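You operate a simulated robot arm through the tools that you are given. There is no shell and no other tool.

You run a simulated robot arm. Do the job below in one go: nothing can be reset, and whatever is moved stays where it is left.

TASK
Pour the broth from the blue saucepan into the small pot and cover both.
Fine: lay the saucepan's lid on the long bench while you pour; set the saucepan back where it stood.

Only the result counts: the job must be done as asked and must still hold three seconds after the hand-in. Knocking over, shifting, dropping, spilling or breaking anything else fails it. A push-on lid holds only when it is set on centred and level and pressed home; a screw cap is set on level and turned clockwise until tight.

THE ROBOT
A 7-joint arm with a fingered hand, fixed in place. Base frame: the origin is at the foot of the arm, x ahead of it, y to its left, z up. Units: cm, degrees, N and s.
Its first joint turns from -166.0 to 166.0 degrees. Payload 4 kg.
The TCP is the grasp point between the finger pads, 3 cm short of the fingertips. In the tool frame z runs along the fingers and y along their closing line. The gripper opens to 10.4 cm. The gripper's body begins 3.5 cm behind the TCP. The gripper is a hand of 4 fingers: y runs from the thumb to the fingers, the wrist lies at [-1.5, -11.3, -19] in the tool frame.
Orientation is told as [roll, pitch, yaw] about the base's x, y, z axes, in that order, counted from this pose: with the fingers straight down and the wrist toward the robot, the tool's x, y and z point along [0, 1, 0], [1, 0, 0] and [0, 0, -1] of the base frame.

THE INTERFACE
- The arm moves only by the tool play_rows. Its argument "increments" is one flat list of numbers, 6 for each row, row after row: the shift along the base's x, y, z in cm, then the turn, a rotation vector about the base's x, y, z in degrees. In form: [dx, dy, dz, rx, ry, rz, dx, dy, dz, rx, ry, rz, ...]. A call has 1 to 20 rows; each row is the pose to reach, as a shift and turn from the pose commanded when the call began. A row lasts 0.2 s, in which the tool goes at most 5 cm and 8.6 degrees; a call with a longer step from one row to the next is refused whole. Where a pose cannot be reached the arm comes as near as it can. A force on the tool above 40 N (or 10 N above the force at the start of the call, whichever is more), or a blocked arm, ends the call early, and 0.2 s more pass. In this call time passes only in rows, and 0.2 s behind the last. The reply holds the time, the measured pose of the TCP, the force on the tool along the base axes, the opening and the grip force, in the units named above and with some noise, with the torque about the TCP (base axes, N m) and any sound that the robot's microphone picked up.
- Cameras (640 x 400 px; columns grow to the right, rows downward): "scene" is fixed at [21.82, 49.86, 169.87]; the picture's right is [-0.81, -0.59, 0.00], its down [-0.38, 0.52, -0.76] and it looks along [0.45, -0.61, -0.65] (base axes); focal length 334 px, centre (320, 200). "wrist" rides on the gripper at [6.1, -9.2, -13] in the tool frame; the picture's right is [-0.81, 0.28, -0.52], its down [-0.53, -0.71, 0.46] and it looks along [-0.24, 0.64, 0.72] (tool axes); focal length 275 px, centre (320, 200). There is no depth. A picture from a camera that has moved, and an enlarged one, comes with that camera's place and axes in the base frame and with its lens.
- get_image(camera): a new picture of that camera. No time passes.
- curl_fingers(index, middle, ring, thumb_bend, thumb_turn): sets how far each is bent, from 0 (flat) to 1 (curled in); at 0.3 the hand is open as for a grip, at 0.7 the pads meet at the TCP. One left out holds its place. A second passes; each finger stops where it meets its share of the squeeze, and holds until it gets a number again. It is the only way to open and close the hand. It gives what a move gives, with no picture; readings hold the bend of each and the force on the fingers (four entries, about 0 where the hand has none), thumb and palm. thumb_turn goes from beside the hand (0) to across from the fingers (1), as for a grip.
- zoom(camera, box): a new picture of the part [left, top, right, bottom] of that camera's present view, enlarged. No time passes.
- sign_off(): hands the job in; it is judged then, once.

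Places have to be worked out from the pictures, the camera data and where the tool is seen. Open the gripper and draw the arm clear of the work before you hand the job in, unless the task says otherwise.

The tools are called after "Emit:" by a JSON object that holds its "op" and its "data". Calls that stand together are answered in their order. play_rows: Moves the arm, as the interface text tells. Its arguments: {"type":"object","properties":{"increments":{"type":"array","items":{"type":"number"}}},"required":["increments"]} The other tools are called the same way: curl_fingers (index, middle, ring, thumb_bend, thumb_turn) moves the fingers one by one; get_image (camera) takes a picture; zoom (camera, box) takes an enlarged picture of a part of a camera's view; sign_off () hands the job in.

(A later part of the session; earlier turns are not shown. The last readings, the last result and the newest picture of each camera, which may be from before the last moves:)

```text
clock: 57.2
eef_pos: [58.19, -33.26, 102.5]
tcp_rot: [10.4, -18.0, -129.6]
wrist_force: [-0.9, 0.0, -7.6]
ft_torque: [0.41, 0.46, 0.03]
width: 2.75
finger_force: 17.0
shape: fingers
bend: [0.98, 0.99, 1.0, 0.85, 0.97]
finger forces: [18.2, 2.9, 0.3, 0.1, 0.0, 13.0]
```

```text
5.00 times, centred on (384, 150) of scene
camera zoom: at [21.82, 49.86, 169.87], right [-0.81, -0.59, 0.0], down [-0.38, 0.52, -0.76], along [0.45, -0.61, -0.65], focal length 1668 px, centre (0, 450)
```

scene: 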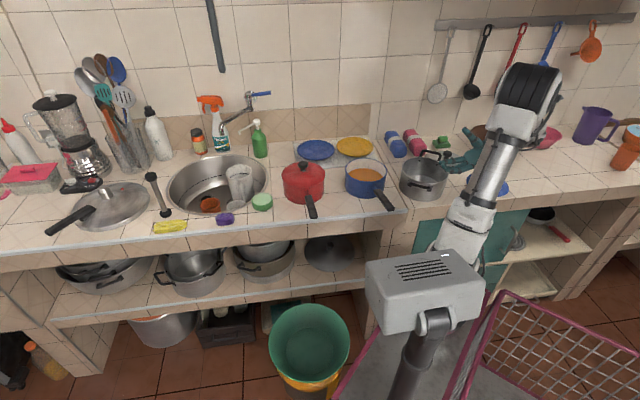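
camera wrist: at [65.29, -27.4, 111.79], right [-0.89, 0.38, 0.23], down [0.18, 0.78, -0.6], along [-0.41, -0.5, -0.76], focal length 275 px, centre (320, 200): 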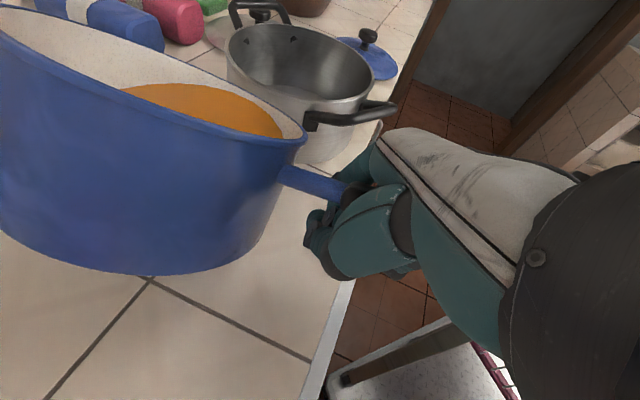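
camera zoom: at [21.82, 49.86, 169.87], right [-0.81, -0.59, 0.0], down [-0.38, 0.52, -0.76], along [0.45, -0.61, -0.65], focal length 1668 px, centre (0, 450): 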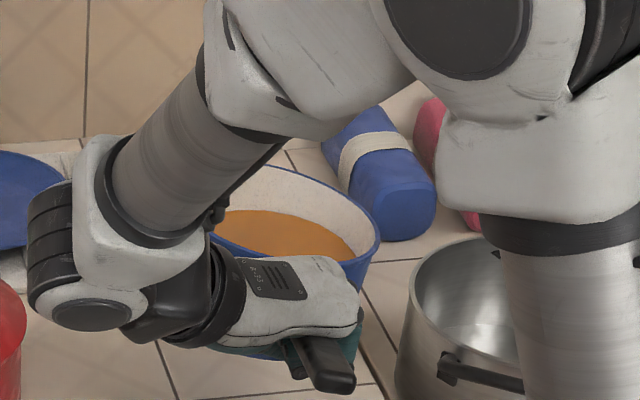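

The broth now looks level, with a margin of about 4–5 cm to the rim all round, and the grip is steady (7.6 N, index 18 N, palm 13 N). I'll raise slightly and carry the pan slowly toward the left side of the pot.

Emit:
{"op": "play_rows", "data": {"increments": [0, 0, 0.6, 0, 0, 0, 0, 0, 1.3, 0, 0, 0, -0.4, -0.33, 1.8, 0, 0, 0, -1.0, -0.84, 1.8, 0, 0, 0, -1.8, -1.5, 1.8, 0, 0, 0, -2.7, -2.25, 1.8, 0, 0, 0, -3.7, -3.1, 1.8, 0, 0, 0, -4.7, -3.95, 1.8, 0, 0, 0, -5.7, -4.8, 1.8, 0, 0, 0, -6.7, -5.6, 1.8, 0, 0, 0, -7.7, -6.45, 1.8, 0, 0, 0, -8.6, -7.2, 1.8, 0, 0, 0, -9.4, -7.9, 1.8, 0, 0, 0, -10.0, -8.4, 1.8, 0, 0, 0, -10.4, -8.7, 1.8, 0, 0, 0, -10.6, -8.85, 1.8, 0, 0, 0]}}

Emit:
{"op": "get_image", "data": {"camera": "wrist"}}

Emit:
{"op": "zoom", "data": {"camera": "scene", "box": [340, 110, 500, 210]}}

```text
clock: 60.6
eef_pos: [47.49, -42.08, 104.17]
tcp_rot: [10.4, -18.0, -129.8]
wrist_force: [-0.4, 0.5, -8.2]
ft_torque: [0.44, 0.46, 0.03]
width: 2.74
finger_force: 17.5
shape: fingers
bend: [0.98, 0.99, 1.0, 0.85, 0.97]
finger forces: [18.6, 3.1, 0.2, 0.0, 0.0, 13.4]
```

```text
taken
camera wrist: at [58.7, -34.56, 114.72], right [-0.78, 0.45, 0.43], down [-0.01, 0.68, -0.74], along [-0.62, -0.58, -0.52], focal length 275 px, centre (320, 200)
```

wrist: 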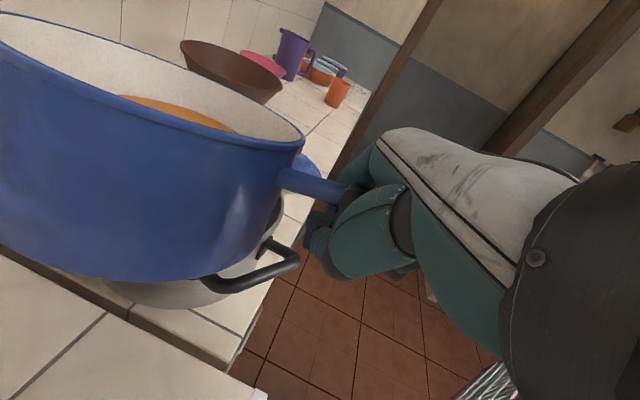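

```text
4.00 times, centred on (420, 160) of scene
camera zoom: at [21.82, 49.86, 169.87], right [-0.81, -0.59, 0.0], down [-0.38, 0.52, -0.76], along [0.45, -0.61, -0.65], focal length 1335 px, centre (-80, 360)
```

zoom: 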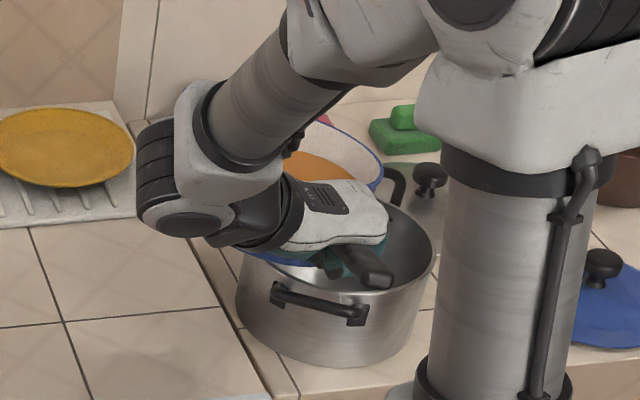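

The pan is now over the left part of the pot. I want a more exact fix on the pan's rim relative to the pot before tilting, so I'll zoom in.

Emit:
{"op": "zoom", "data": {"camera": "scene", "box": [380, 130, 460, 180]}}

Emit:
{"op": "zoom", "data": {"camera": "wrist", "box": [0, 0, 400, 320]}}

```text
8.00 times, centred on (420, 155) of scene
camera zoom: at [21.82, 49.86, 169.87], right [-0.81, -0.59, 0.0], down [-0.38, 0.52, -0.76], along [0.45, -0.61, -0.65], focal length 2670 px, centre (-480, 560)
```

zoom: 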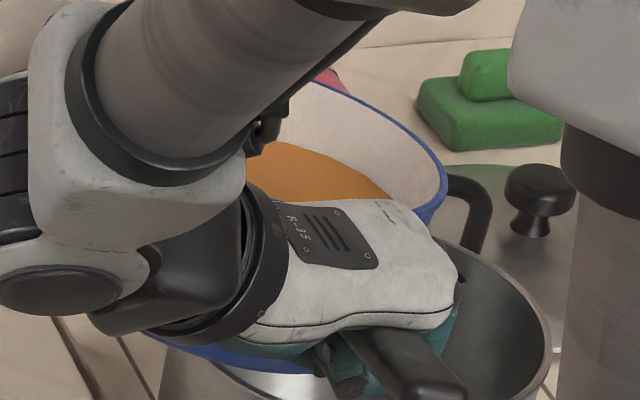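

```text
1.25 times, centred on (200, 160) of wrist
camera zoom: at [58.7, -34.56, 114.72], right [-0.78, 0.45, 0.43], down [-0.01, 0.68, -0.74], along [-0.62, -0.58, -0.52], focal length 344 px, centre (470, 250)
```

zoom: 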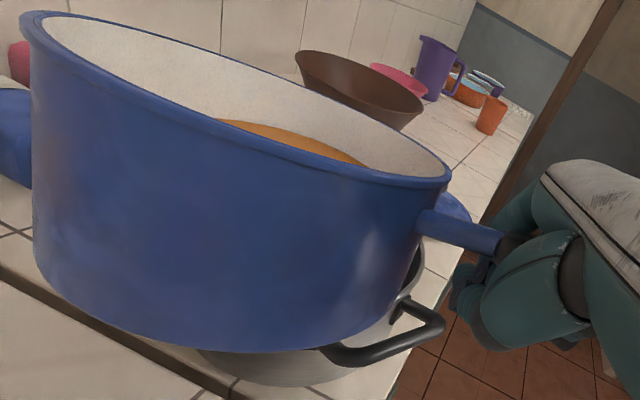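

The grip is steady. Allowing for measurement spread, the pan's right lip is near the pot's centre line, so I'll shift about 2.5 cm left and begin with a modest 20° roll. The broth shouldn't reach the lip until about 30°. Then I'll check how the pan follows the hand.

Emit:
{"op": "play_rows", "data": {"increments": [0.5, 0.6, 0.3, 0, 0, 0, 1.1, 1.3, 0.7, 0, 0, 0, 1.6, 1.92, 1.0, 0, 0, 0, 1.7, 2.0, 1.3, 2.3, -1.9, 0, 1.75, 2.1, 1.6, 4.6, -3.8, 0, 1.8, 2.2, 1.9, 7.7, -6.4, 0, 1.9, 2.3, 2.3, 10.8, -8.9, 0, 1.98, 2.38, 2.7, 13.1, -10.9, 0, 1.98, 2.38, 2.7, 15.4, -12.8, 0]}}

Emit:
{"op": "get_image", "data": {"camera": "wrist"}}

Emit:
{"op": "zoom", "data": {"camera": "scene", "box": [360, 120, 472, 190]}}

```text
clock: 62.6
eef_pos: [49.46, -39.69, 106.96]
tcp_rot: [10.4, 2.1, -129.7]
wrist_force: [0.6, 0.5, -7.6]
ft_torque: [0.45, 0.45, 0.03]
width: 2.74
finger_force: 17.5
shape: fingers
bend: [0.98, 0.99, 1.0, 0.85, 0.97]
finger forces: [19.4, 2.8, 0.2, 0.0, 0.0, 12.2]
```

```text
taken
camera wrist: at [57.95, -35.56, 121.29], right [-0.87, 0.35, 0.35], down [0.13, 0.85, -0.52], along [-0.48, -0.41, -0.78], focal length 275 px, centre (320, 200)
```

wrist: 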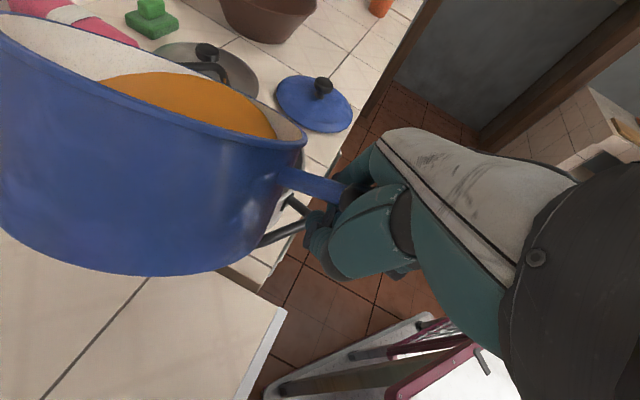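

```text
5.71 times, centred on (416, 155) of scene
camera zoom: at [21.82, 49.86, 169.87], right [-0.81, -0.59, 0.0], down [-0.38, 0.52, -0.76], along [0.45, -0.61, -0.65], focal length 1907 px, centre (-229, 457)
```

zoom: 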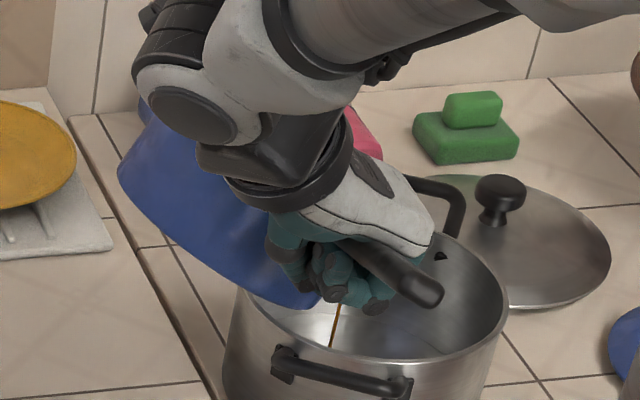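

A thin stream of broth is already falling, and it lands inside the pot, though toward the front. So the pan's handle side is slightly low. I'll move the pan 3 cm toward the wall and pitch the handle side up about 8°, so the stream falls nearer the pot's centre.

Emit:
{"op": "play_rows", "data": {"increments": [0.6, -0.5, 0.4, 1.3, 1.55, 0, 1.2, -1.0, 0.8, 2.6, 3.1, 0, 1.8, -1.5, 1.2, 3.85, 4.65, 0, 2.3, -1.9, 1.5, 5.1, 6.2, 0]}}

Emit:
{"op": "get_image", "data": {"camera": "wrist"}}

Emit:
{"op": "zoom", "data": {"camera": "scene", "box": [360, 120, 472, 190]}}

```text
clock: 63.6
eef_pos: [51.81, -41.61, 108.54]
tcp_rot: [2.4, 2.0, -129.9]
wrist_force: [-0.8, 0.9, -8.2]
ft_torque: [0.42, 0.39, 0.0]
width: 2.73
finger_force: 15.9
shape: fingers
bend: [0.98, 0.99, 1.0, 0.85, 0.97]
finger forces: [18.3, 2.5, 0.3, 0.1, 0.0, 10.2]
```

```text
taken
camera wrist: at [61.72, -38.74, 122.09], right [-0.82, 0.31, 0.47], down [0.07, 0.89, -0.45], along [-0.56, -0.34, -0.76], focal length 275 px, centre (320, 200)
```

wrist: 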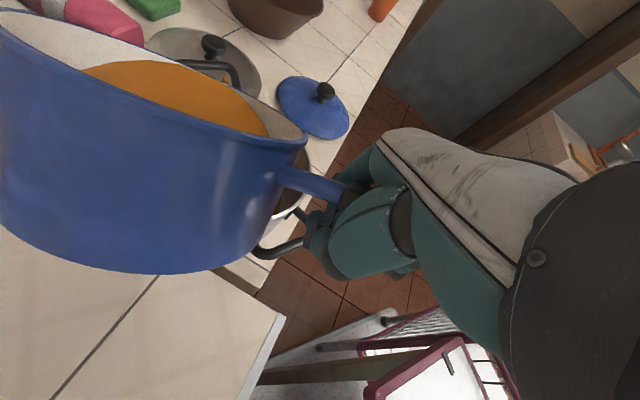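

```text
5.71 times, centred on (416, 155) of scene
camera zoom: at [21.82, 49.86, 169.87], right [-0.81, -0.59, 0.0], down [-0.38, 0.52, -0.76], along [0.45, -0.61, -0.65], focal length 1907 px, centre (-229, 457)
```

zoom: 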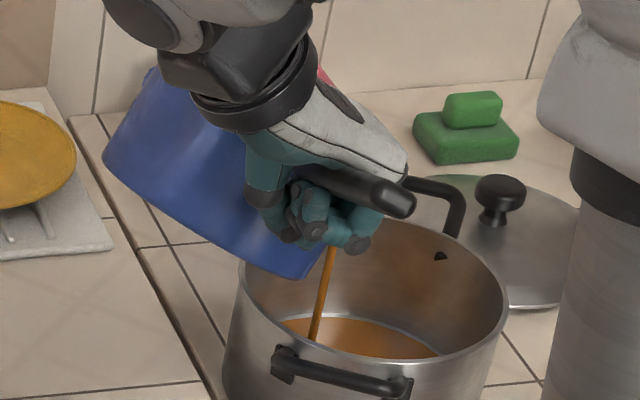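

Broth is running into the pot in a clean stream and collecting at its bottom. I notice an orange spot near the pot's rear handle in the wrist view, so I'll zoom in to be sure it isn't a spill.

Emit:
{"op": "zoom", "data": {"camera": "wrist", "box": [140, 20, 300, 140]}}

Emit:
{"op": "zoom", "data": {"camera": "scene", "box": [395, 135, 475, 185]}}

```text
3.33 times, centred on (220, 80) of wrist
camera zoom: at [61.72, -38.74, 122.09], right [-0.82, 0.31, 0.47], down [0.07, 0.89, -0.45], along [-0.56, -0.34, -0.76], focal length 918 px, centre (653, 600)
```

zoom: 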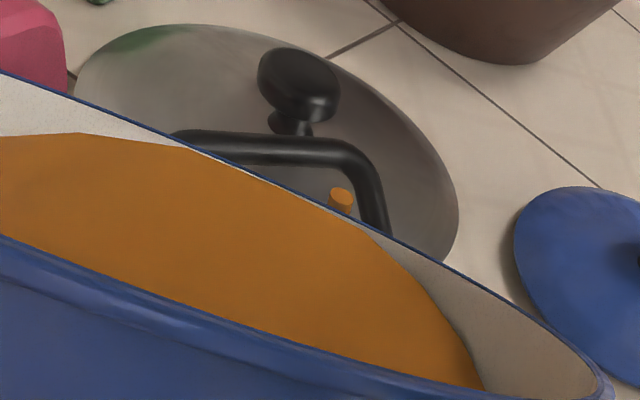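

```text
8.00 times, centred on (435, 160) of scene
camera zoom: at [21.82, 49.86, 169.87], right [-0.81, -0.59, 0.0], down [-0.38, 0.52, -0.76], along [0.45, -0.61, -0.65], focal length 2670 px, centre (-600, 520)
```

zoom: 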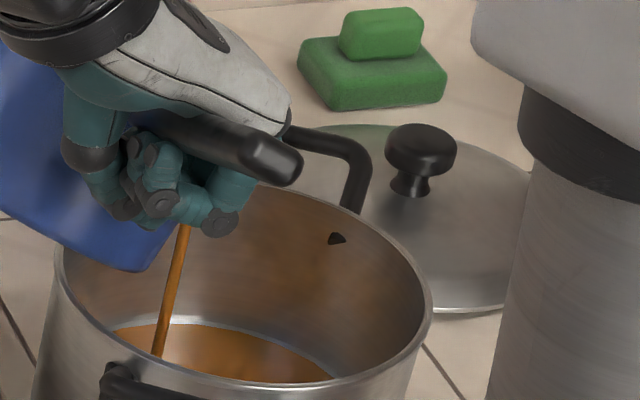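

The orange spot is just the top of the stream at the pan's lip, seen past the rim, so nothing is spilled. The stream falls about 3 cm from the pot's centre. I'll continue rolling slowly by another 20° while keeping the lip over the pot.

Emit:
{"op": "play_rows", "data": {"increments": [-0.04, -0.05, 0.3, 1.92, -1.6, 0, -0.08, -0.1, 0.6, 3.85, -3.2, 0, -0.12, -0.14, 0.9, 5.77, -4.8, 0, -0.16, -0.2, 1.2, 7.7, -6.4, 0, -0.2, -0.24, 1.5, 9.6, -8.0, 0, -0.24, -0.3, 1.8, 11.5, -9.6, 0, -0.28, -0.34, 2.0, 13.5, -11.2, 0, -0.32, -0.38, 2.2, 15.4, -12.8, 0]}}

Emit:
{"op": "get_image", "data": {"camera": "wrist"}}

Emit:
{"op": "zoom", "data": {"camera": "scene", "box": [360, 110, 488, 190]}}

```text
clock: 65.4
eef_pos: [51.45, -42.07, 110.71]
tcp_rot: [2.3, 21.9, -129.9]
wrist_force: [0.9, 0.5, -5.7]
ft_torque: [0.27, 0.27, 0.02]
width: 2.75
finger_force: 13.9
shape: fingers
bend: [0.99, 0.99, 1.0, 0.85, 0.97]
finger forces: [18.7, 1.9, 0.3, 0.0, 0.1, 6.5]
```

```text
taken
camera wrist: at [58.09, -43.02, 126.48], right [-0.92, 0.2, 0.35], down [0.15, 0.97, -0.17], along [-0.37, -0.11, -0.92], focal length 275 px, centre (320, 200)
```

wrist: 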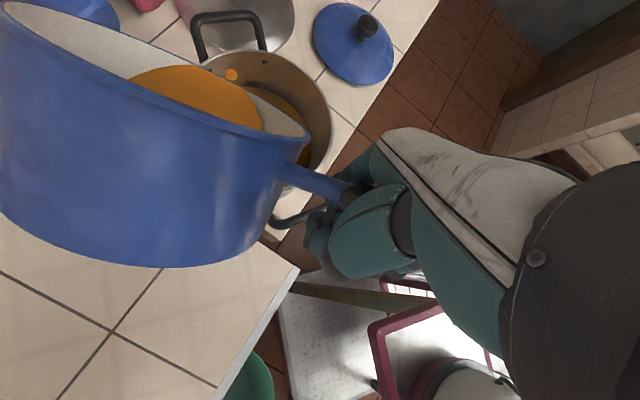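

```text
5.00 times, centred on (424, 150) of scene
camera zoom: at [21.82, 49.86, 169.87], right [-0.81, -0.59, 0.0], down [-0.38, 0.52, -0.76], along [0.45, -0.61, -0.65], focal length 1668 px, centre (-200, 450)
```

zoom: 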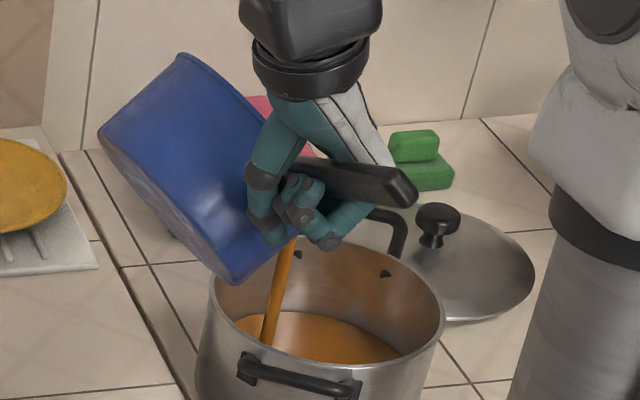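

The pour is going cleanly: the pan now weighs 5.7 N (was 7.7), the grip is steady, and the stream lands about 3.5 cm from the pot's centre. I'll roll another 20°.

Emit:
{"op": "play_rows", "data": {"increments": [-0.2, -0.05, 0.2, 1.92, -1.6, 0, -0.4, -0.12, 0.4, 3.85, -3.2, 0, -0.65, -0.2, 0.6, 5.77, -4.8, 0, -0.9, -0.28, 0.8, 7.7, -6.4, 0, -1.1, -0.36, 1.0, 9.6, -8.0, 0, -1.35, -0.44, 1.2, 11.5, -9.6, 0, -1.6, -0.52, 1.3, 13.5, -11.2, 0, -1.8, -0.6, 1.4, 15.4, -12.8, 0]}}

Emit:
{"op": "get_image", "data": {"camera": "wrist"}}

Emit:
{"op": "zoom", "data": {"camera": "scene", "box": [360, 110, 488, 190]}}

```text
clock: 67.2
eef_pos: [49.62, -42.53, 112.04]
tcp_rot: [2.2, 42.1, -130.0]
wrist_force: [0.4, 0.5, -3.4]
ft_torque: [0.21, 0.22, 0.01]
width: 2.79
finger_force: 12.3
shape: fingers
bend: [0.99, 0.99, 1.0, 0.86, 0.97]
finger forces: [18.3, 1.7, 0.3, 0.0, 0.0, 3.9]
```

```text
taken
camera wrist: at [52.75, -47.95, 128.1], right [-0.98, 0.13, 0.18], down [0.15, 0.98, 0.12], along [-0.16, 0.15, -0.98], focal length 275 px, centre (320, 200)
```

wrist: 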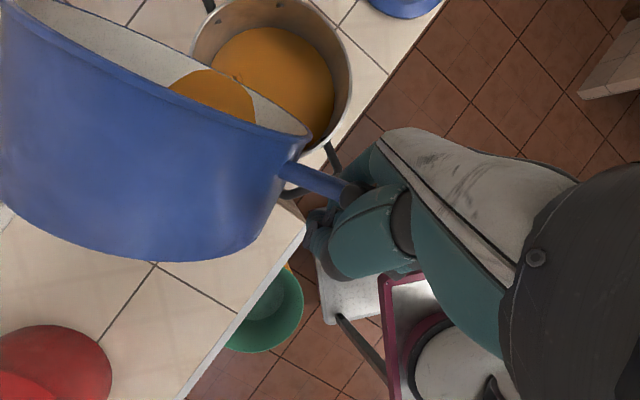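

```text
5.00 times, centred on (424, 150) of scene
camera zoom: at [21.82, 49.86, 169.87], right [-0.81, -0.59, 0.0], down [-0.38, 0.52, -0.76], along [0.45, -0.61, -0.65], focal length 1668 px, centre (-200, 450)
```

zoom: 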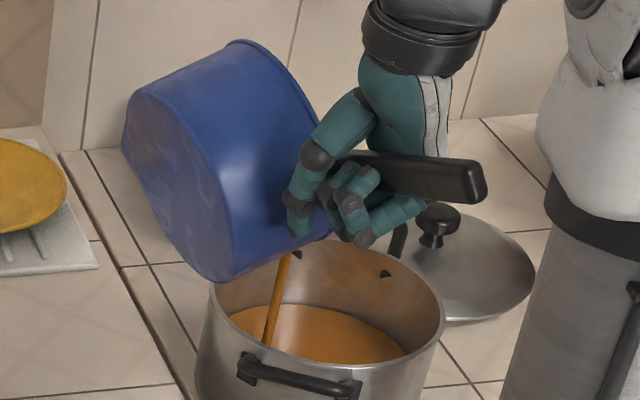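

Nearly done: the pan is down to about 3.4 N and the stream is still well inside the pot. I'll roll another 20° to drain the rest.

Emit:
{"op": "play_rows", "data": {"increments": [-0.2, -0.24, 0.1, 1.92, -1.6, 0, -0.4, -0.48, 0.2, 3.85, -3.2, 0, -0.6, -0.72, 0.3, 5.77, -4.8, 0, -0.8, -0.96, 0.4, 7.7, -6.4, 0, -1.0, -1.2, 0.5, 9.6, -8.0, 0, -1.2, -1.44, 0.5, 11.5, -9.6, 0, -1.4, -1.68, 0.5, 13.5, -11.2, 0, -1.6, -1.92, 0.5, 15.4, -12.8, 0]}}

Emit:
{"op": "get_image", "data": {"camera": "wrist"}}

Emit:
{"op": "zoom", "data": {"camera": "scene", "box": [360, 110, 488, 190]}}

```text
clock: 69.0
eef_pos: [48.17, -44.45, 112.58]
tcp_rot: [2.0, 62.1, -130.2]
wrist_force: [-0.8, 0.8, -2.8]
ft_torque: [0.15, 0.2, 0.0]
width: 2.79
finger_force: 11.5
shape: fingers
bend: [0.99, 0.99, 1.0, 0.86, 0.97]
finger forces: [18.1, 1.7, 0.4, 0.1, 0.1, 2.5]
```

```text
taken
camera wrist: at [47.74, -53.98, 126.93], right [-0.99, 0.11, -0.01], down [0.09, 0.91, 0.41], along [0.06, 0.4, -0.91], focal length 275 px, centre (320, 200)
```

wrist: 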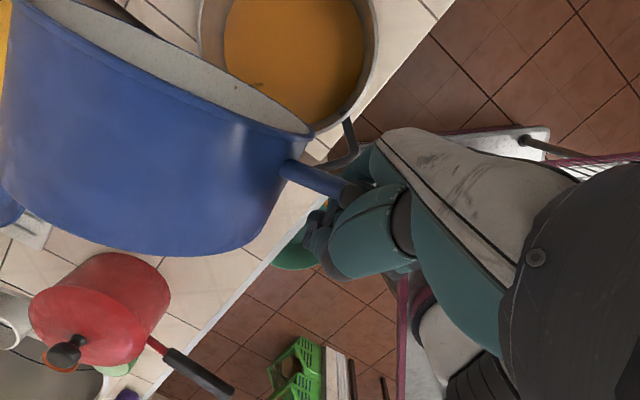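

```text
5.00 times, centred on (424, 150) of scene
camera zoom: at [21.82, 49.86, 169.87], right [-0.81, -0.59, 0.0], down [-0.38, 0.52, -0.76], along [0.45, -0.61, -0.65], focal length 1668 px, centre (-200, 450)
```

zoom: 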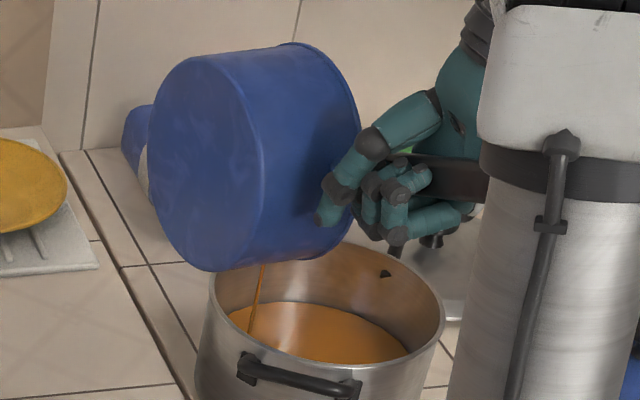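

Only a thin stream remains, landing 5 cm left of the pot's centre. I'll recentre by moving right and toward the robot while rolling another 20°, keeping the height.

Emit:
{"op": "play_rows", "data": {"increments": [-0.5, -0.3, 0.2, 1.92, -1.6, 0, -1.0, -0.65, 0.4, 3.85, -3.2, 0, -1.5, -1.0, 0.6, 5.77, -4.8, 0, -2.0, -1.3, 0.8, 7.7, -6.4, 0, -2.5, -1.65, 0.9, 9.6, -8.0, 0, -3.0, -2.0, 1.0, 11.5, -9.6, 0, -3.5, -2.3, 1.1, 13.5, -11.2, 0, -4.0, -2.6, 1.2, 15.4, -12.8, 0]}}

Emit:
{"op": "get_image", "data": {"camera": "wrist"}}

Emit:
{"op": "zoom", "data": {"camera": "scene", "box": [360, 110, 488, 190]}}

```text
clock: 70.8
eef_pos: [44.06, -47.16, 113.74]
tcp_rot: [0.7, 82.2, -131.4]
wrist_force: [0.3, 0.1, -2.7]
ft_torque: [0.12, 0.19, 0.01]
width: 2.81
finger_force: 11.2
shape: fingers
bend: [0.99, 0.99, 1.0, 0.86, 0.97]
finger forces: [18.1, 1.6, 0.8, 0.0, 0.1, 1.6]
```

```text
taken
camera wrist: at [40.83, -60.01, 124.72], right [-0.97, 0.14, -0.2], down [-0.03, 0.77, 0.64], along [0.24, 0.63, -0.74], focal length 275 px, centre (320, 200)
```

wrist: 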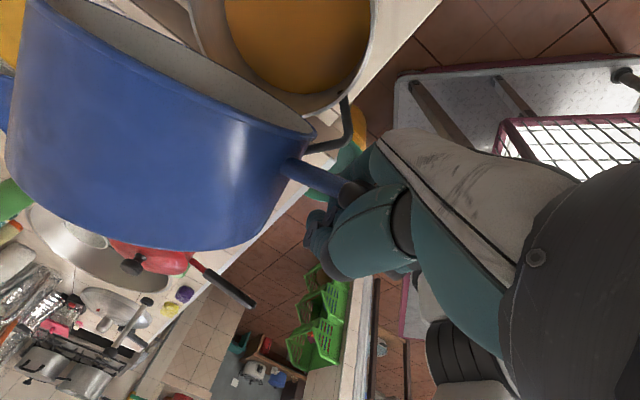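

```text
5.00 times, centred on (424, 150) of scene
camera zoom: at [21.82, 49.86, 169.87], right [-0.81, -0.59, 0.0], down [-0.38, 0.52, -0.76], along [0.45, -0.61, -0.65], focal length 1668 px, centre (-200, 450)
```

zoom: 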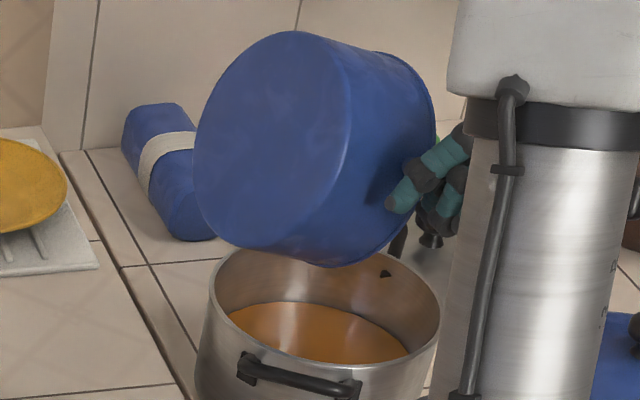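

The stream has stopped, the pan reads 2.7 N and its inside looks empty. I'll roll it back upright along the same path, a little higher, to stay clear of the pot.

Emit:
{"op": "play_rows", "data": {"increments": [0.8, 0.52, 0.1, -3.08, 2.56, 0, 1.6, 1.04, 0.2, -6.15, 5.11, 0, 2.4, 1.56, 0.3, -9.23, 7.67, 0, 3.2, 2.08, 0.3, -12.3, 10.22, 0, 4.0, 2.6, 0.3, -15.38, 12.78, 0, 4.3, 3.0, 0.2, -18.46, 15.34, 0, 4.65, 3.4, 0.1, -21.53, 17.89, 0, 5.0, 3.8, 0, -24.6, 20.45, 0, 5.3, 4.2, -0.1, -27.68, 23.0, 0, 5.6, 4.52, -0.2, -30.76, 25.56, 0, 6.0, 4.65, -0.4, -33.84, 28.12, 0, 6.3, 4.8, -0.6, -36.9, 30.67, 0, 6.7, 4.9, -0.8, -40.0, 33.23, 0, 7.0, 5.0, -1.0, -43.06, 35.78, 0, 7.4, 5.12, -1.2, -46.14, 38.34, 0, 7.45, 5.2, -1.5, -49.2, 40.9, 0, 7.5, 5.3, -1.8, -52.3, 43.45, 0, 7.6, 5.4, -2.1, -55.37, 46.0, 0, 7.65, 5.45, -2.4, -58.44, 48.56, 0, 7.72, 5.5, -2.7, -61.52, 51.12, 0]}}

Emit:
{"op": "get_image", "data": {"camera": "wrist"}}

Emit:
{"op": "zoom", "data": {"camera": "scene", "box": [340, 100, 500, 200]}}

```text
clock: 75.0
eef_pos: [51.71, -41.63, 111.18]
tcp_rot: [2.4, 2.0, -129.9]
wrist_force: [-0.6, 0.3, -3.2]
ft_torque: [0.16, 0.15, 0.02]
width: 2.8
finger_force: 11.4
shape: fingers
bend: [0.99, 1.0, 1.0, 0.86, 0.97]
finger forces: [15.8, 1.7, 0.2, 0.0, 0.1, 5.5]
```

```text
taken
camera wrist: at [61.69, -38.7, 124.7], right [-0.82, 0.31, 0.47], down [0.08, 0.89, -0.45], along [-0.56, -0.34, -0.76], focal length 275 px, centre (320, 200)
```

wrist: 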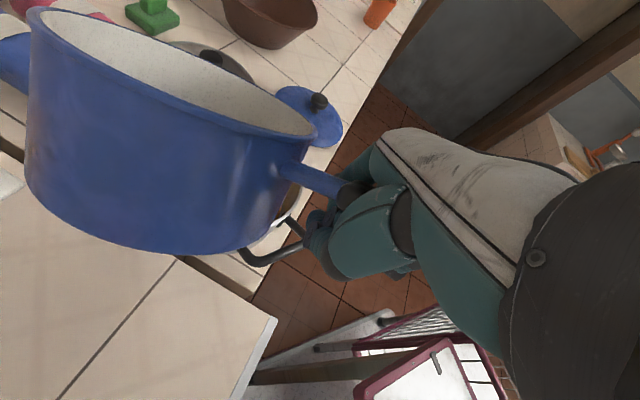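

```text
4.00 times, centred on (420, 150) of scene
camera zoom: at [21.82, 49.86, 169.87], right [-0.81, -0.59, 0.0], down [-0.38, 0.52, -0.76], along [0.45, -0.61, -0.65], focal length 1335 px, centre (-80, 400)
```

zoom: 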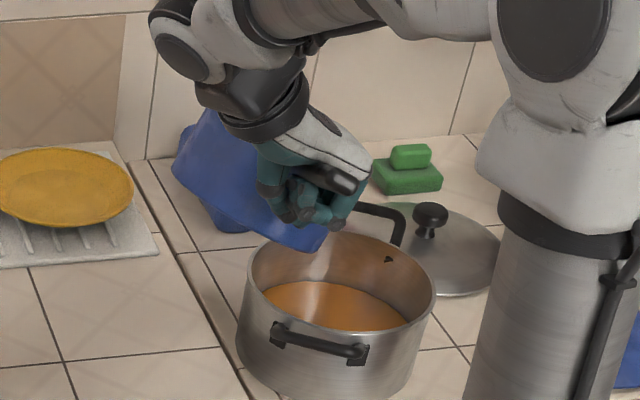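

The pan is empty and upright. I'll carry it back left over its original place while rolling it level.

Emit:
{"op": "play_rows", "data": {"increments": [0.6, 0.8, 0, -2.9, 2.4, 0, 1.4, 1.8, 0, -5.8, 4.8, 0, 2.2, 2.8, 0, -8.7, 7.2, 0, 3.0, 3.8, 0, -11.6, 9.6, 0, 3.8, 4.9, 0, -14.4, 12.0, 0, 4.6, 5.9, 0, -17.3, 14.4, 0, 5.4, 6.9, 0, -20.2, 16.8, 0, 6.0, 7.7, 0, -23.1, 19.2, 0, 6.4, 8.2, 0, -23.1, 19.2, 0]}}

Emit:
{"op": "get_image", "data": {"camera": "wrist"}}

Emit:
{"op": "zoom", "data": {"camera": "scene", "box": [310, 100, 470, 200]}}

```text
clock: 77.0
eef_pos: [58.24, -33.35, 111.19]
tcp_rot: [2.5, -28.1, -129.9]
wrist_force: [-0.2, -0.4, -3.8]
ft_torque: [0.2, 0.11, -0.01]
width: 2.83
finger_force: 9.8
shape: fingers
bend: [0.99, 1.0, 1.0, 0.86, 0.97]
finger forces: [12.8, 1.6, 0.3, 0.1, 0.0, 6.3]
```

```text
taken
camera wrist: at [71.69, -26.09, 118.55], right [-0.65, 0.52, 0.55], down [-0.13, 0.64, -0.76], along [-0.75, -0.56, -0.35], focal length 275 px, centre (320, 200)
```

wrist: 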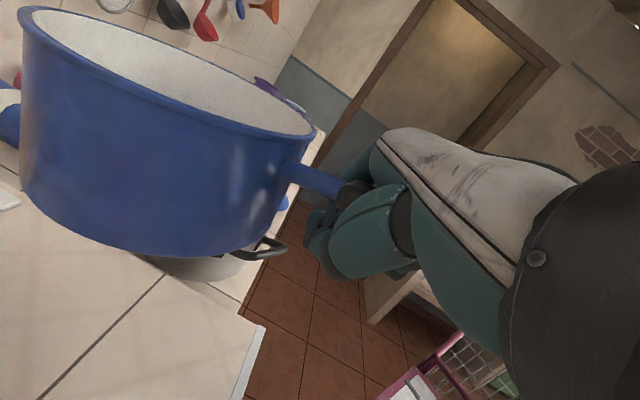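

```text
4.00 times, centred on (390, 150) of scene
camera zoom: at [21.82, 49.86, 169.87], right [-0.81, -0.59, 0.0], down [-0.38, 0.52, -0.76], along [0.45, -0.61, -0.65], focal length 1335 px, centre (40, 400)
```

zoom: 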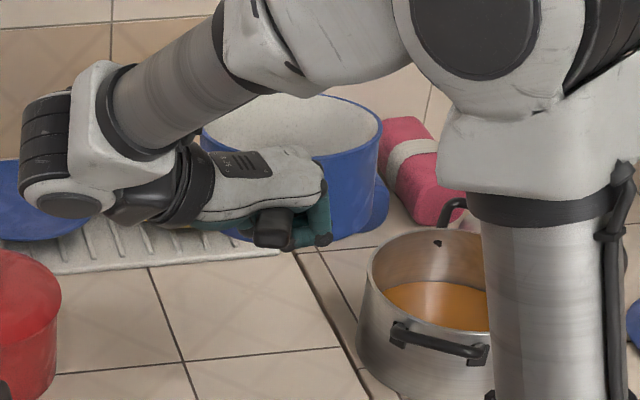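

Seen from both cameras, the pan is centred near (64.1, -44.4) with its rim at z ≈ 113. It has swung about 15° in yaw within the hand, and its far side is about 9° low. I'll yaw it back 15° and shift it over its original spot.

Emit:
{"op": "play_rows", "data": {"increments": [0.2, 0.4, 0, 0, 0, 3.7, 0.4, 0.8, 0, 0, 0, 7.4, 0.6, 1.2, 0, 0, 0, 11.0, 0.76, 1.55, 0, 0, 0, 14.7]}}

Emit:
{"op": "play_rows", "data": {"increments": [0, 0, -0.3, -1.92, -2.3, 0, 0, 0, -0.6, -3.83, -4.6, 0, 0, 0, -1.0, -5.75, -6.9, 0]}}

Emit:
{"op": "get_image", "data": {"camera": "wrist"}}

Emit:
{"op": "zoom", "data": {"camera": "scene", "box": [310, 100, 470, 200]}}

```text
clock: 78.0
eef_pos: [58.91, -31.77, 111.2]
tcp_rot: [2.5, -27.9, -115.2]
wrist_force: [0.6, 0.2, -3.7]
ft_torque: [0.16, 0.18, 0.03]
width: 2.84
finger_force: 10.2
shape: fingers
bend: [0.99, 1.0, 1.0, 0.86, 0.97]
finger forces: [12.0, 1.6, 0.2, 0.0, 0.0, 6.4]
```

```text
clock: 78.8
eef_pos: [58.91, -31.84, 110.03]
tcp_rot: [12.6, -29.8, -120.2]
wrist_force: [0.0, 0.0, -3.0]
ft_torque: [0.13, 0.2, -0.02]
width: 2.85
finger_force: 9.8
shape: fingers
bend: [0.99, 1.0, 1.0, 0.86, 0.97]
finger forces: [12.0, 1.5, 0.2, 0.1, 0.2, 6.5]
```

```text
taken
camera wrist: at [69.22, -20.67, 117.73], right [-0.82, 0.39, 0.42], down [-0.19, 0.51, -0.84], along [-0.54, -0.77, -0.34], focal length 275 px, centre (320, 200)
```

wrist: 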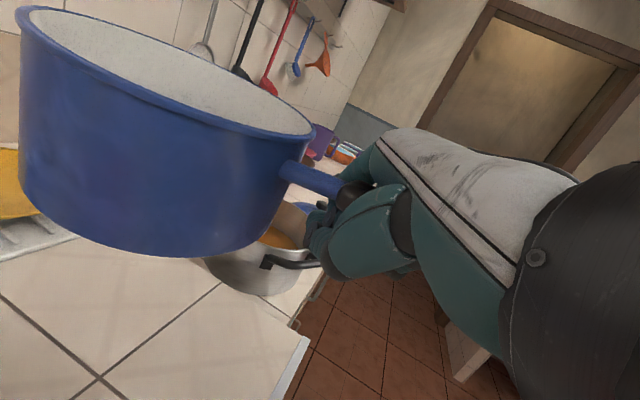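

```text
4.00 times, centred on (390, 150) of scene
camera zoom: at [21.82, 49.86, 169.87], right [-0.81, -0.59, 0.0], down [-0.38, 0.52, -0.76], along [0.45, -0.61, -0.65], focal length 1335 px, centre (40, 400)
```

zoom: 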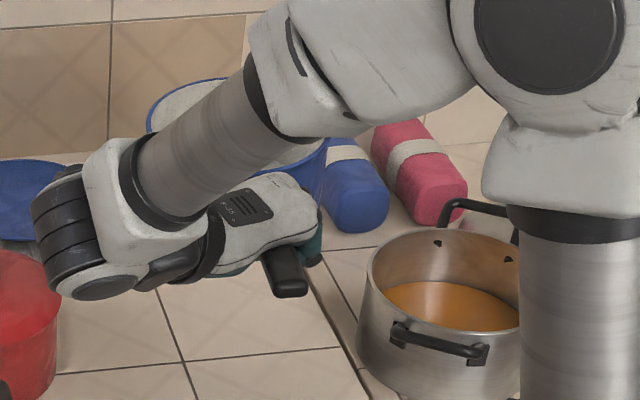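

The pan is now level and almost exactly above its original spot: centre about (67.3, -40.5), rim z ≈ 114. To keep my wrist away from the red saucepan's handle I'll yaw 5° more about the pan's centre, then lower 11 cm.

Emit:
{"op": "play_rows", "data": {"increments": [-0.25, -0.6, -0.5, 0, 0, 2.5, -0.5, -1.25, -1.5, 0, 0, 5, -0.5, -1.25, -3, 0, 0, 5, -0.5, -1.25, -5, 0, 0, 5, -0.5, -1.25, -7, 0, 0, 5, -0.5, -1.25, -9, 0, 0, 5, -0.5, -1.25, -10.5, 0, 0, 5, -0.5, -1.25, -11.5, 0, 0, 5]}}

Emit:
{"op": "get_image", "data": {"camera": "wrist"}}

Emit:
{"op": "zoom", "data": {"camera": "scene", "box": [290, 130, 450, 230]}}

```text
clock: 80.6
eef_pos: [58.54, -33.04, 98.54]
tcp_rot: [12.6, -29.7, -115.2]
wrist_force: [-0.6, -0.4, -2.6]
ft_torque: [0.14, 0.17, -0.02]
width: 2.83
finger_force: 9.7
shape: fingers
bend: [0.99, 1.0, 1.0, 0.86, 0.97]
finger forces: [11.2, 1.5, 0.1, 0.1, 0.0, 6.4]
```

```text
taken
camera wrist: at [67.79, -21.07, 106.23], right [-0.85, 0.32, 0.42], down [-0.24, 0.49, -0.84], along [-0.47, -0.81, -0.34], focal length 275 px, centre (320, 200)
```

wrist: 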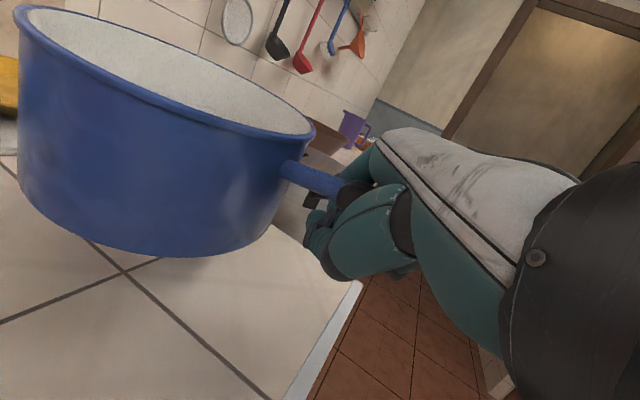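

```text
4.00 times, centred on (370, 180) of scene
camera zoom: at [21.82, 49.86, 169.87], right [-0.81, -0.59, 0.0], down [-0.38, 0.52, -0.76], along [0.45, -0.61, -0.65], focal length 1335 px, centre (120, 280)
```

zoom: 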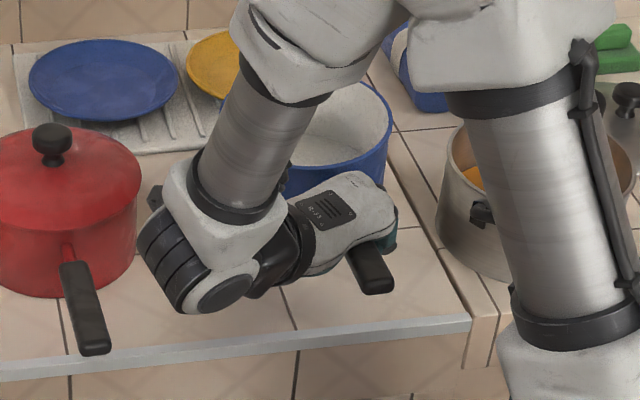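

Everything is clear of the red saucepan. About 4 cm remain to the bench, so I'll lower 3.3 cm and then creep down to contact.

Emit:
{"op": "play_rows", "data": {"increments": [0, 0, -0.8, 0, 0, 0, 0, 0, -1.6, 0, 0, 0, 0, 0, -2.4, 0, 0, 0, 0, 0, -3.0, 0, 0, 0]}}

Emit:
{"op": "play_rows", "data": {"increments": [0, 0, -0.3, 0, 0, 0, 0, 0, -0.6, 0, 0, 0]}}

Emit:
{"op": "get_image", "data": {"camera": "wrist"}}

Emit:
{"op": "zoom", "data": {"camera": "scene", "box": [290, 130, 450, 230]}}

```text
clock: 81.6
eef_pos: [58.52, -33.16, 95.56]
tcp_rot: [12.6, -29.8, -115.1]
wrist_force: [-0.7, 1.4, -4.0]
ft_torque: [0.13, 0.2, -0.04]
width: 2.87
finger_force: 9.2
shape: fingers
bend: [0.99, 1.0, 1.0, 0.86, 0.97]
finger forces: [11.0, 1.5, 0.1, 0.1, 0.0, 6.6]
```

```text
clock: 82.2
eef_pos: [58.45, -33.25, 95.13]
tcp_rot: [12.6, -29.8, -115.1]
wrist_force: [-0.4, 0.2, -2.2]
ft_torque: [0.16, 0.21, -0.05]
width: 2.86
finger_force: 9.6
shape: fingers
bend: [0.99, 1.0, 1.0, 0.86, 0.97]
finger forces: [10.8, 1.5, 0.1, 0.1, 0.0, 6.3]
```

```text
taken
camera wrist: at [67.68, -21.13, 102.62], right [-0.85, 0.32, 0.42], down [-0.24, 0.49, -0.84], along [-0.47, -0.81, -0.34], focal length 275 px, centre (320, 200)
```

wrist: 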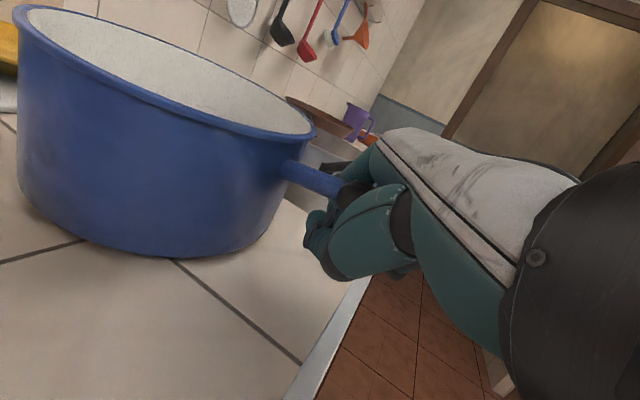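

```text
4.00 times, centred on (370, 180) of scene
camera zoom: at [21.82, 49.86, 169.87], right [-0.81, -0.59, 0.0], down [-0.38, 0.52, -0.76], along [0.45, -0.61, -0.65], focal length 1335 px, centre (120, 280)
```

zoom: 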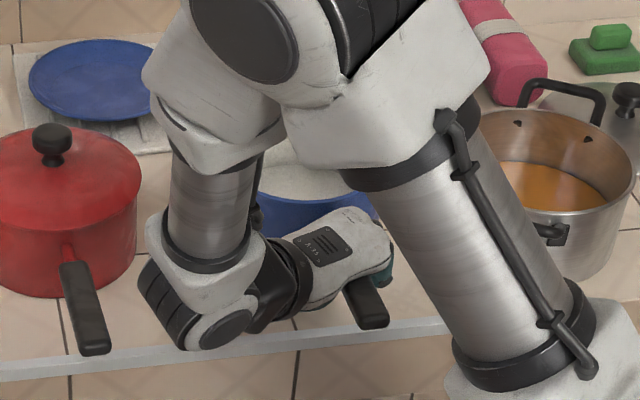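

Not yet touching (the force still shows the pan's weight). I'll continue in small steps.

Emit:
{"op": "play_rows", "data": {"increments": [0, 0, -0.25, 0, 0, 0, 0, 0, -0.5, 0, 0, 0]}}

Emit:
{"op": "play_rows", "data": {"increments": [0, 0, -0.25, 0, 0, 0, 0, 0, -0.5, 0, 0, 0]}}

Emit:
{"op": "get_image", "data": {"camera": "wrist"}}

```text
clock: 82.8
eef_pos: [58.51, -33.1, 94.46]
tcp_rot: [12.6, -29.8, -115.1]
wrist_force: [0.3, 0.2, -4.4]
ft_torque: [0.1, 0.19, -0.01]
width: 2.84
finger_force: 9.1
shape: fingers
bend: [0.99, 1.0, 1.0, 0.86, 0.97]
finger forces: [10.6, 1.6, 0.1, 0.1, 0.1, 6.4]
```

```text
clock: 83.4
eef_pos: [58.39, -33.16, 94.05]
tcp_rot: [12.5, -29.7, -115.3]
wrist_force: [0.5, 0.0, -2.4]
ft_torque: [0.18, 0.16, 0.03]
width: 2.85
finger_force: 8.6
shape: fingers
bend: [0.99, 1.0, 1.0, 0.86, 0.97]
finger forces: [9.8, 1.3, 0.1, 0.1, 0.0, 5.8]
```

```text
taken
camera wrist: at [67.73, -21.1, 101.65], right [-0.85, 0.32, 0.42], down [-0.24, 0.49, -0.84], along [-0.47, -0.81, -0.34], focal length 275 px, centre (320, 200)
```

wrist: 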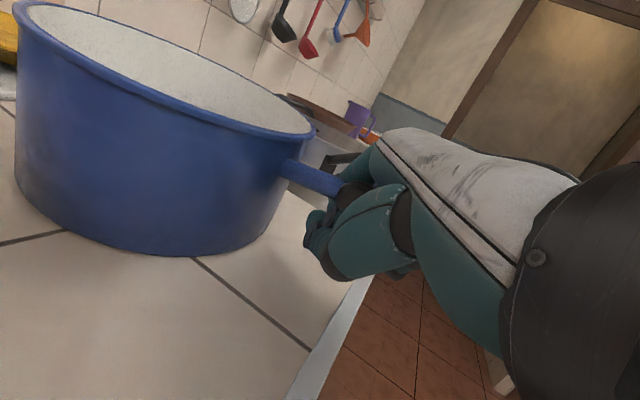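

The finger and palm loads are just starting to drop, so one edge is probably touching. I'll continue down gently.

Emit:
{"op": "play_rows", "data": {"increments": [0, 0, -0.25, 0, 0, 0, 0, 0, -0.5, 0, 0, 0]}}

Emit:
{"op": "play_rows", "data": {"increments": [0, 0, -0.25, 0, 0, 0, 0, 0, -0.5, 0, 0, 0]}}

Emit:
{"op": "zoom", "data": {"camera": "wrist", "box": [0, 0, 400, 320]}}

Emit:
{"op": "zoom", "data": {"camera": "scene", "box": [320, 140, 416, 200]}}

```text
clock: 84.0
eef_pos: [58.45, -33.21, 93.58]
tcp_rot: [12.6, -29.9, -115.2]
wrist_force: [-2.9, 1.8, 3.5]
ft_torque: [0.01, -0.08, 0.05]
width: 2.88
finger_force: 6.2
shape: fingers
bend: [0.99, 1.0, 1.0, 0.86, 0.97]
finger forces: [8.2, 0.7, 0.1, 0.1, 0.0, 3.7]
```

```text
clock: 84.6
eef_pos: [58.42, -33.1, 93.0]
tcp_rot: [12.6, -29.7, -115.2]
wrist_force: [-1.7, 0.2, 2.7]
ft_torque: [0.03, -0.13, -0.03]
width: 2.95
finger_force: 3.3
shape: fingers
bend: [1.0, 1.0, 1.0, 0.86, 0.97]
finger forces: [5.1, 0.2, 0.2, 0.0, 0.0, 1.1]
```

```text
1.25 times, centred on (200, 160) of wrist
camera zoom: at [67.72, -21.05, 100.7], right [-0.85, 0.32, 0.42], down [-0.24, 0.49, -0.84], along [-0.47, -0.81, -0.34], focal length 344 px, centre (470, 250)
```

zoom: 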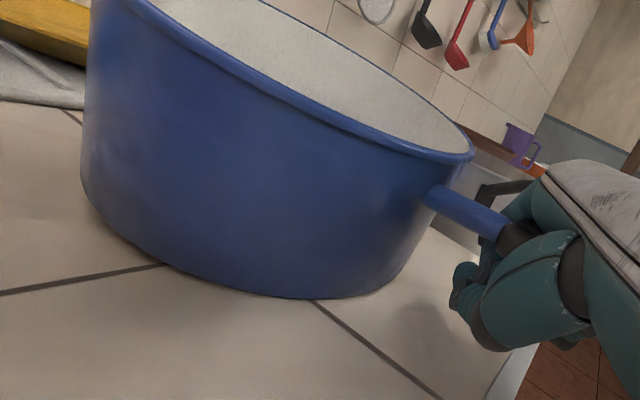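

```text
6.67 times, centred on (368, 170) of scene
camera zoom: at [21.82, 49.86, 169.87], right [-0.81, -0.59, 0.0], down [-0.38, 0.52, -0.76], along [0.45, -0.61, -0.65], focal length 2224 px, centre (0, 400)
```

zoom: 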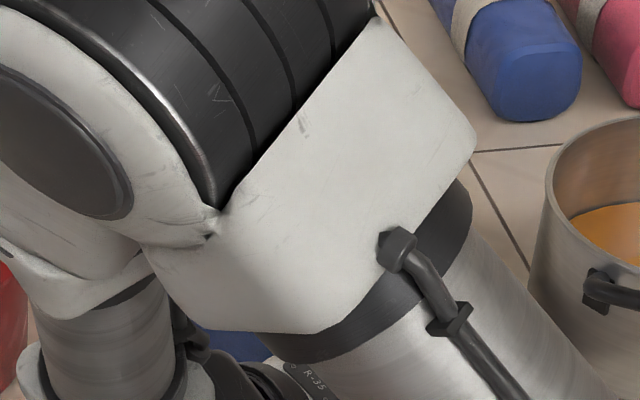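

The pan is sitting on the bench at about (67.7, -40.8), where it stood. Before opening I need height for the fingers to unfold, so I'll raise the hand slightly within its slack around the handle.

Emit:
{"op": "play_rows", "data": {"increments": [0, 0, 0.4, 0, 0, 0, 0, 0, 0.8, 0, 0, 0]}}

Emit:
{"op": "curl_fingers", "data": {"index": 0.88, "middle": 0.88, "ring": 0.88, "thumb_bend": 0.78}}

Emit:
{"op": "zoom", "data": {"camera": "wrist", "box": [100, 40, 420, 290]}}

Emit:
{"op": "get_image", "data": {"camera": "scene"}}

```text
clock: 85.2
eef_pos: [58.53, -33.02, 93.86]
tcp_rot: [12.7, -29.8, -115.0]
wrist_force: [0.8, 0.3, -3.4]
ft_torque: [0.16, 0.21, 0.01]
width: 2.92
finger_force: 7.4
shape: fingers
bend: [0.99, 1.0, 1.0, 0.86, 0.97]
finger forces: [8.1, 1.0, 0.0, 0.1, 0.0, 5.3]
```

```text
clock: 86.2
eef_pos: [58.5, -33.01, 93.89]
tcp_rot: [12.6, -29.8, -115.1]
wrist_force: [-0.9, -0.6, 0.9]
ft_torque: [0.07, 0.02, -0.08]
width: 3.27
finger_force: 0.5
shape: fingers
bend: [0.95, 0.88, 0.88, 0.77, 0.97]
finger forces: [0.7, 0.0, 0.0, 0.1, 0.0, 0.5]
```

```text
1.60 times, centred on (260, 165) of wrist
camera zoom: at [67.79, -21.07, 101.52], right [-0.85, 0.32, 0.42], down [-0.24, 0.49, -0.84], along [-0.47, -0.81, -0.34], focal length 440 px, centre (416, 256)
```

zoom: 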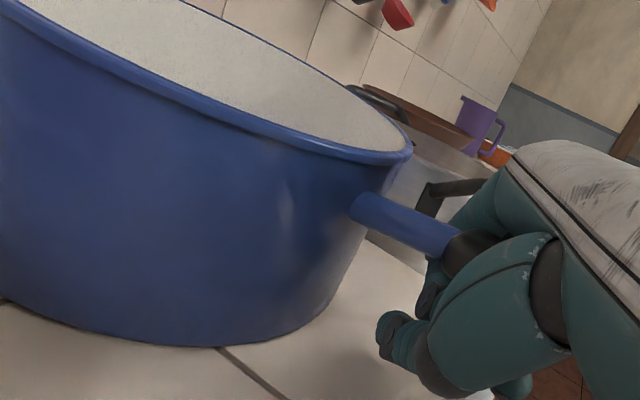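

```text
taken
```

scene: 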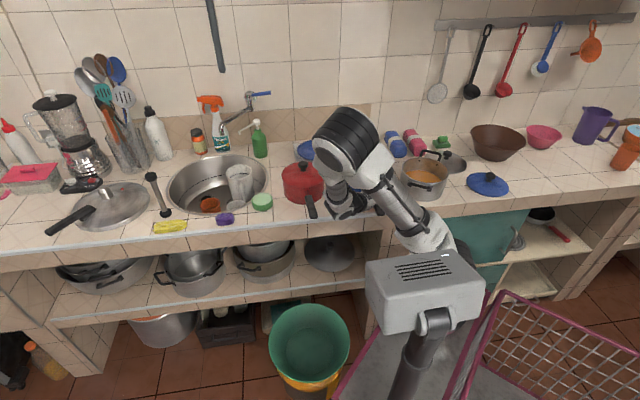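

The pan's weight is now on the bench (force near zero). I'll open a bit more, then rise in small steps as the ring widens.

Emit:
{"op": "curl_fingers", "data": {"index": 0.8, "middle": 0.8, "ring": 0.8}}

Emit:
{"op": "play_rows", "data": {"increments": [0, 0, 0.4, 0, 0, 0, 0, 0, 0.8, 0, 0, 0, 0, 0, 1.2, 0, 0, 0]}}

Emit:
{"op": "zoom", "data": {"camera": "wrist", "box": [100, 40, 420, 290]}}

```text
clock: 87.2
eef_pos: [58.63, -33.14, 93.86]
tcp_rot: [12.7, -29.8, -115.1]
wrist_force: [-0.3, -0.1, 1.8]
ft_torque: [0.04, 0.0, 0.0]
width: 3.24
finger_force: 1.0
shape: fingers
bend: [0.95, 0.8, 0.8, 0.77, 0.97]
finger forces: [0.7, 0.1, 0.0, 0.0, 0.1, 0.4]
```

```text
clock: 88.0
eef_pos: [58.53, -33.11, 95.16]
tcp_rot: [12.7, -29.8, -115.1]
wrist_force: [-0.4, -0.7, -2.2]
ft_torque: [0.05, 0.07, -0.04]
width: 3.23
finger_force: 1.9
shape: fingers
bend: [0.95, 0.8, 0.8, 0.77, 0.97]
finger forces: [2.7, 0.1, 0.1, 0.1, 0.0, 1.0]
```

```text
1.60 times, centred on (260, 165) of wrist
camera zoom: at [67.75, -21.1, 102.76], right [-0.85, 0.32, 0.42], down [-0.24, 0.49, -0.84], along [-0.47, -0.81, -0.34], focal length 440 px, centre (416, 256)
```

zoom: 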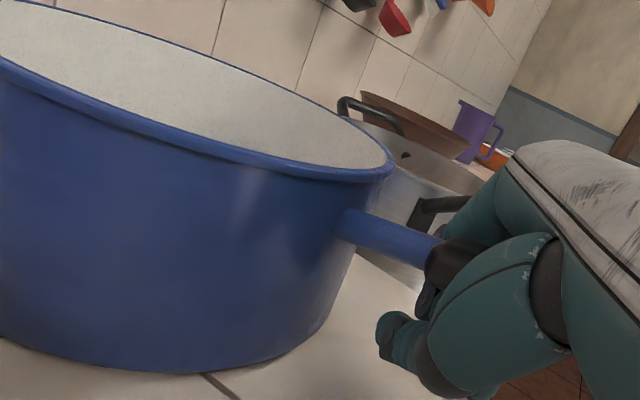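

The index is trapped behind the thumb, and the hand is still rolled 30° left, which would drive the thumb into the bench when opening. I'll roll the hand upright around the handle, which stays loose inside the ring, watching the forces.

Emit:
{"op": "play_rows", "data": {"increments": [0.15, 0.18, -0.2, 3.08, -2.56, 0, 0.3, 0.36, -0.3, 6.15, -5.11, 0, 0.45, 0.54, -0.3, 9.23, -7.67, 0, 0.6, 0.72, -0.3, 12.3, -10.22, 0]}}

Emit:
{"op": "get_image", "data": {"camera": "wrist"}}

Emit:
{"op": "zoom", "data": {"camera": "scene", "box": [310, 140, 438, 220]}}

```text
clock: 89.0
eef_pos: [59.09, -32.45, 94.77]
tcp_rot: [16.7, -14.2, -116.7]
wrist_force: [0.4, -1.1, -1.2]
ft_torque: [-0.02, 0.03, -0.02]
width: 3.21
finger_force: 0.2
shape: fingers
bend: [0.95, 0.8, 0.8, 0.77, 0.97]
finger forces: [0.0, 0.0, 0.1, 0.0, 0.0, 0.5]
```

```text
taken
camera wrist: at [66.65, -22.48, 106.3], right [-0.92, 0.24, 0.32], down [-0.09, 0.66, -0.75], along [-0.39, -0.71, -0.58], focal length 275 px, centre (320, 200)
```

wrist: 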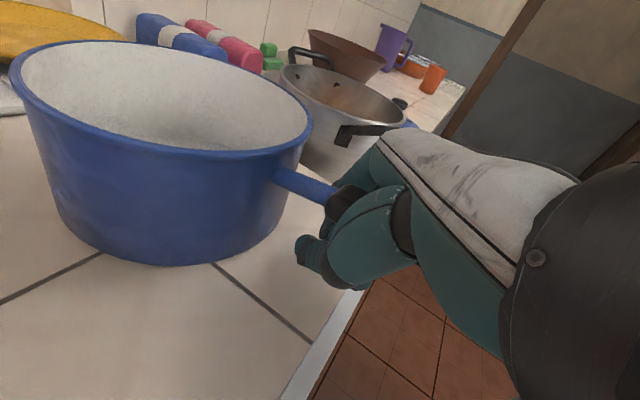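

```text
5.00 times, centred on (374, 180) of scene
camera zoom: at [21.82, 49.86, 169.87], right [-0.81, -0.59, 0.0], down [-0.38, 0.52, -0.76], along [0.45, -0.61, -0.65], focal length 1668 px, centre (50, 300)
```

zoom: 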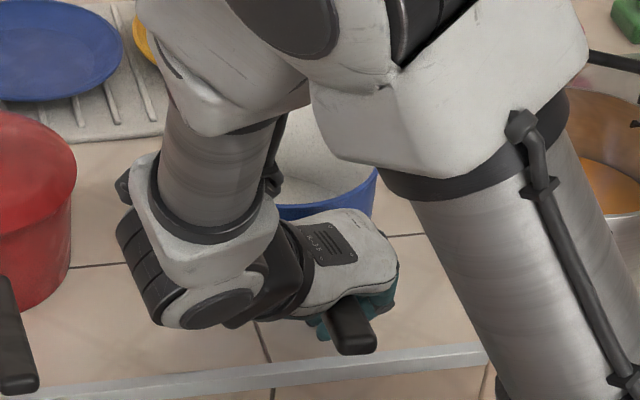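

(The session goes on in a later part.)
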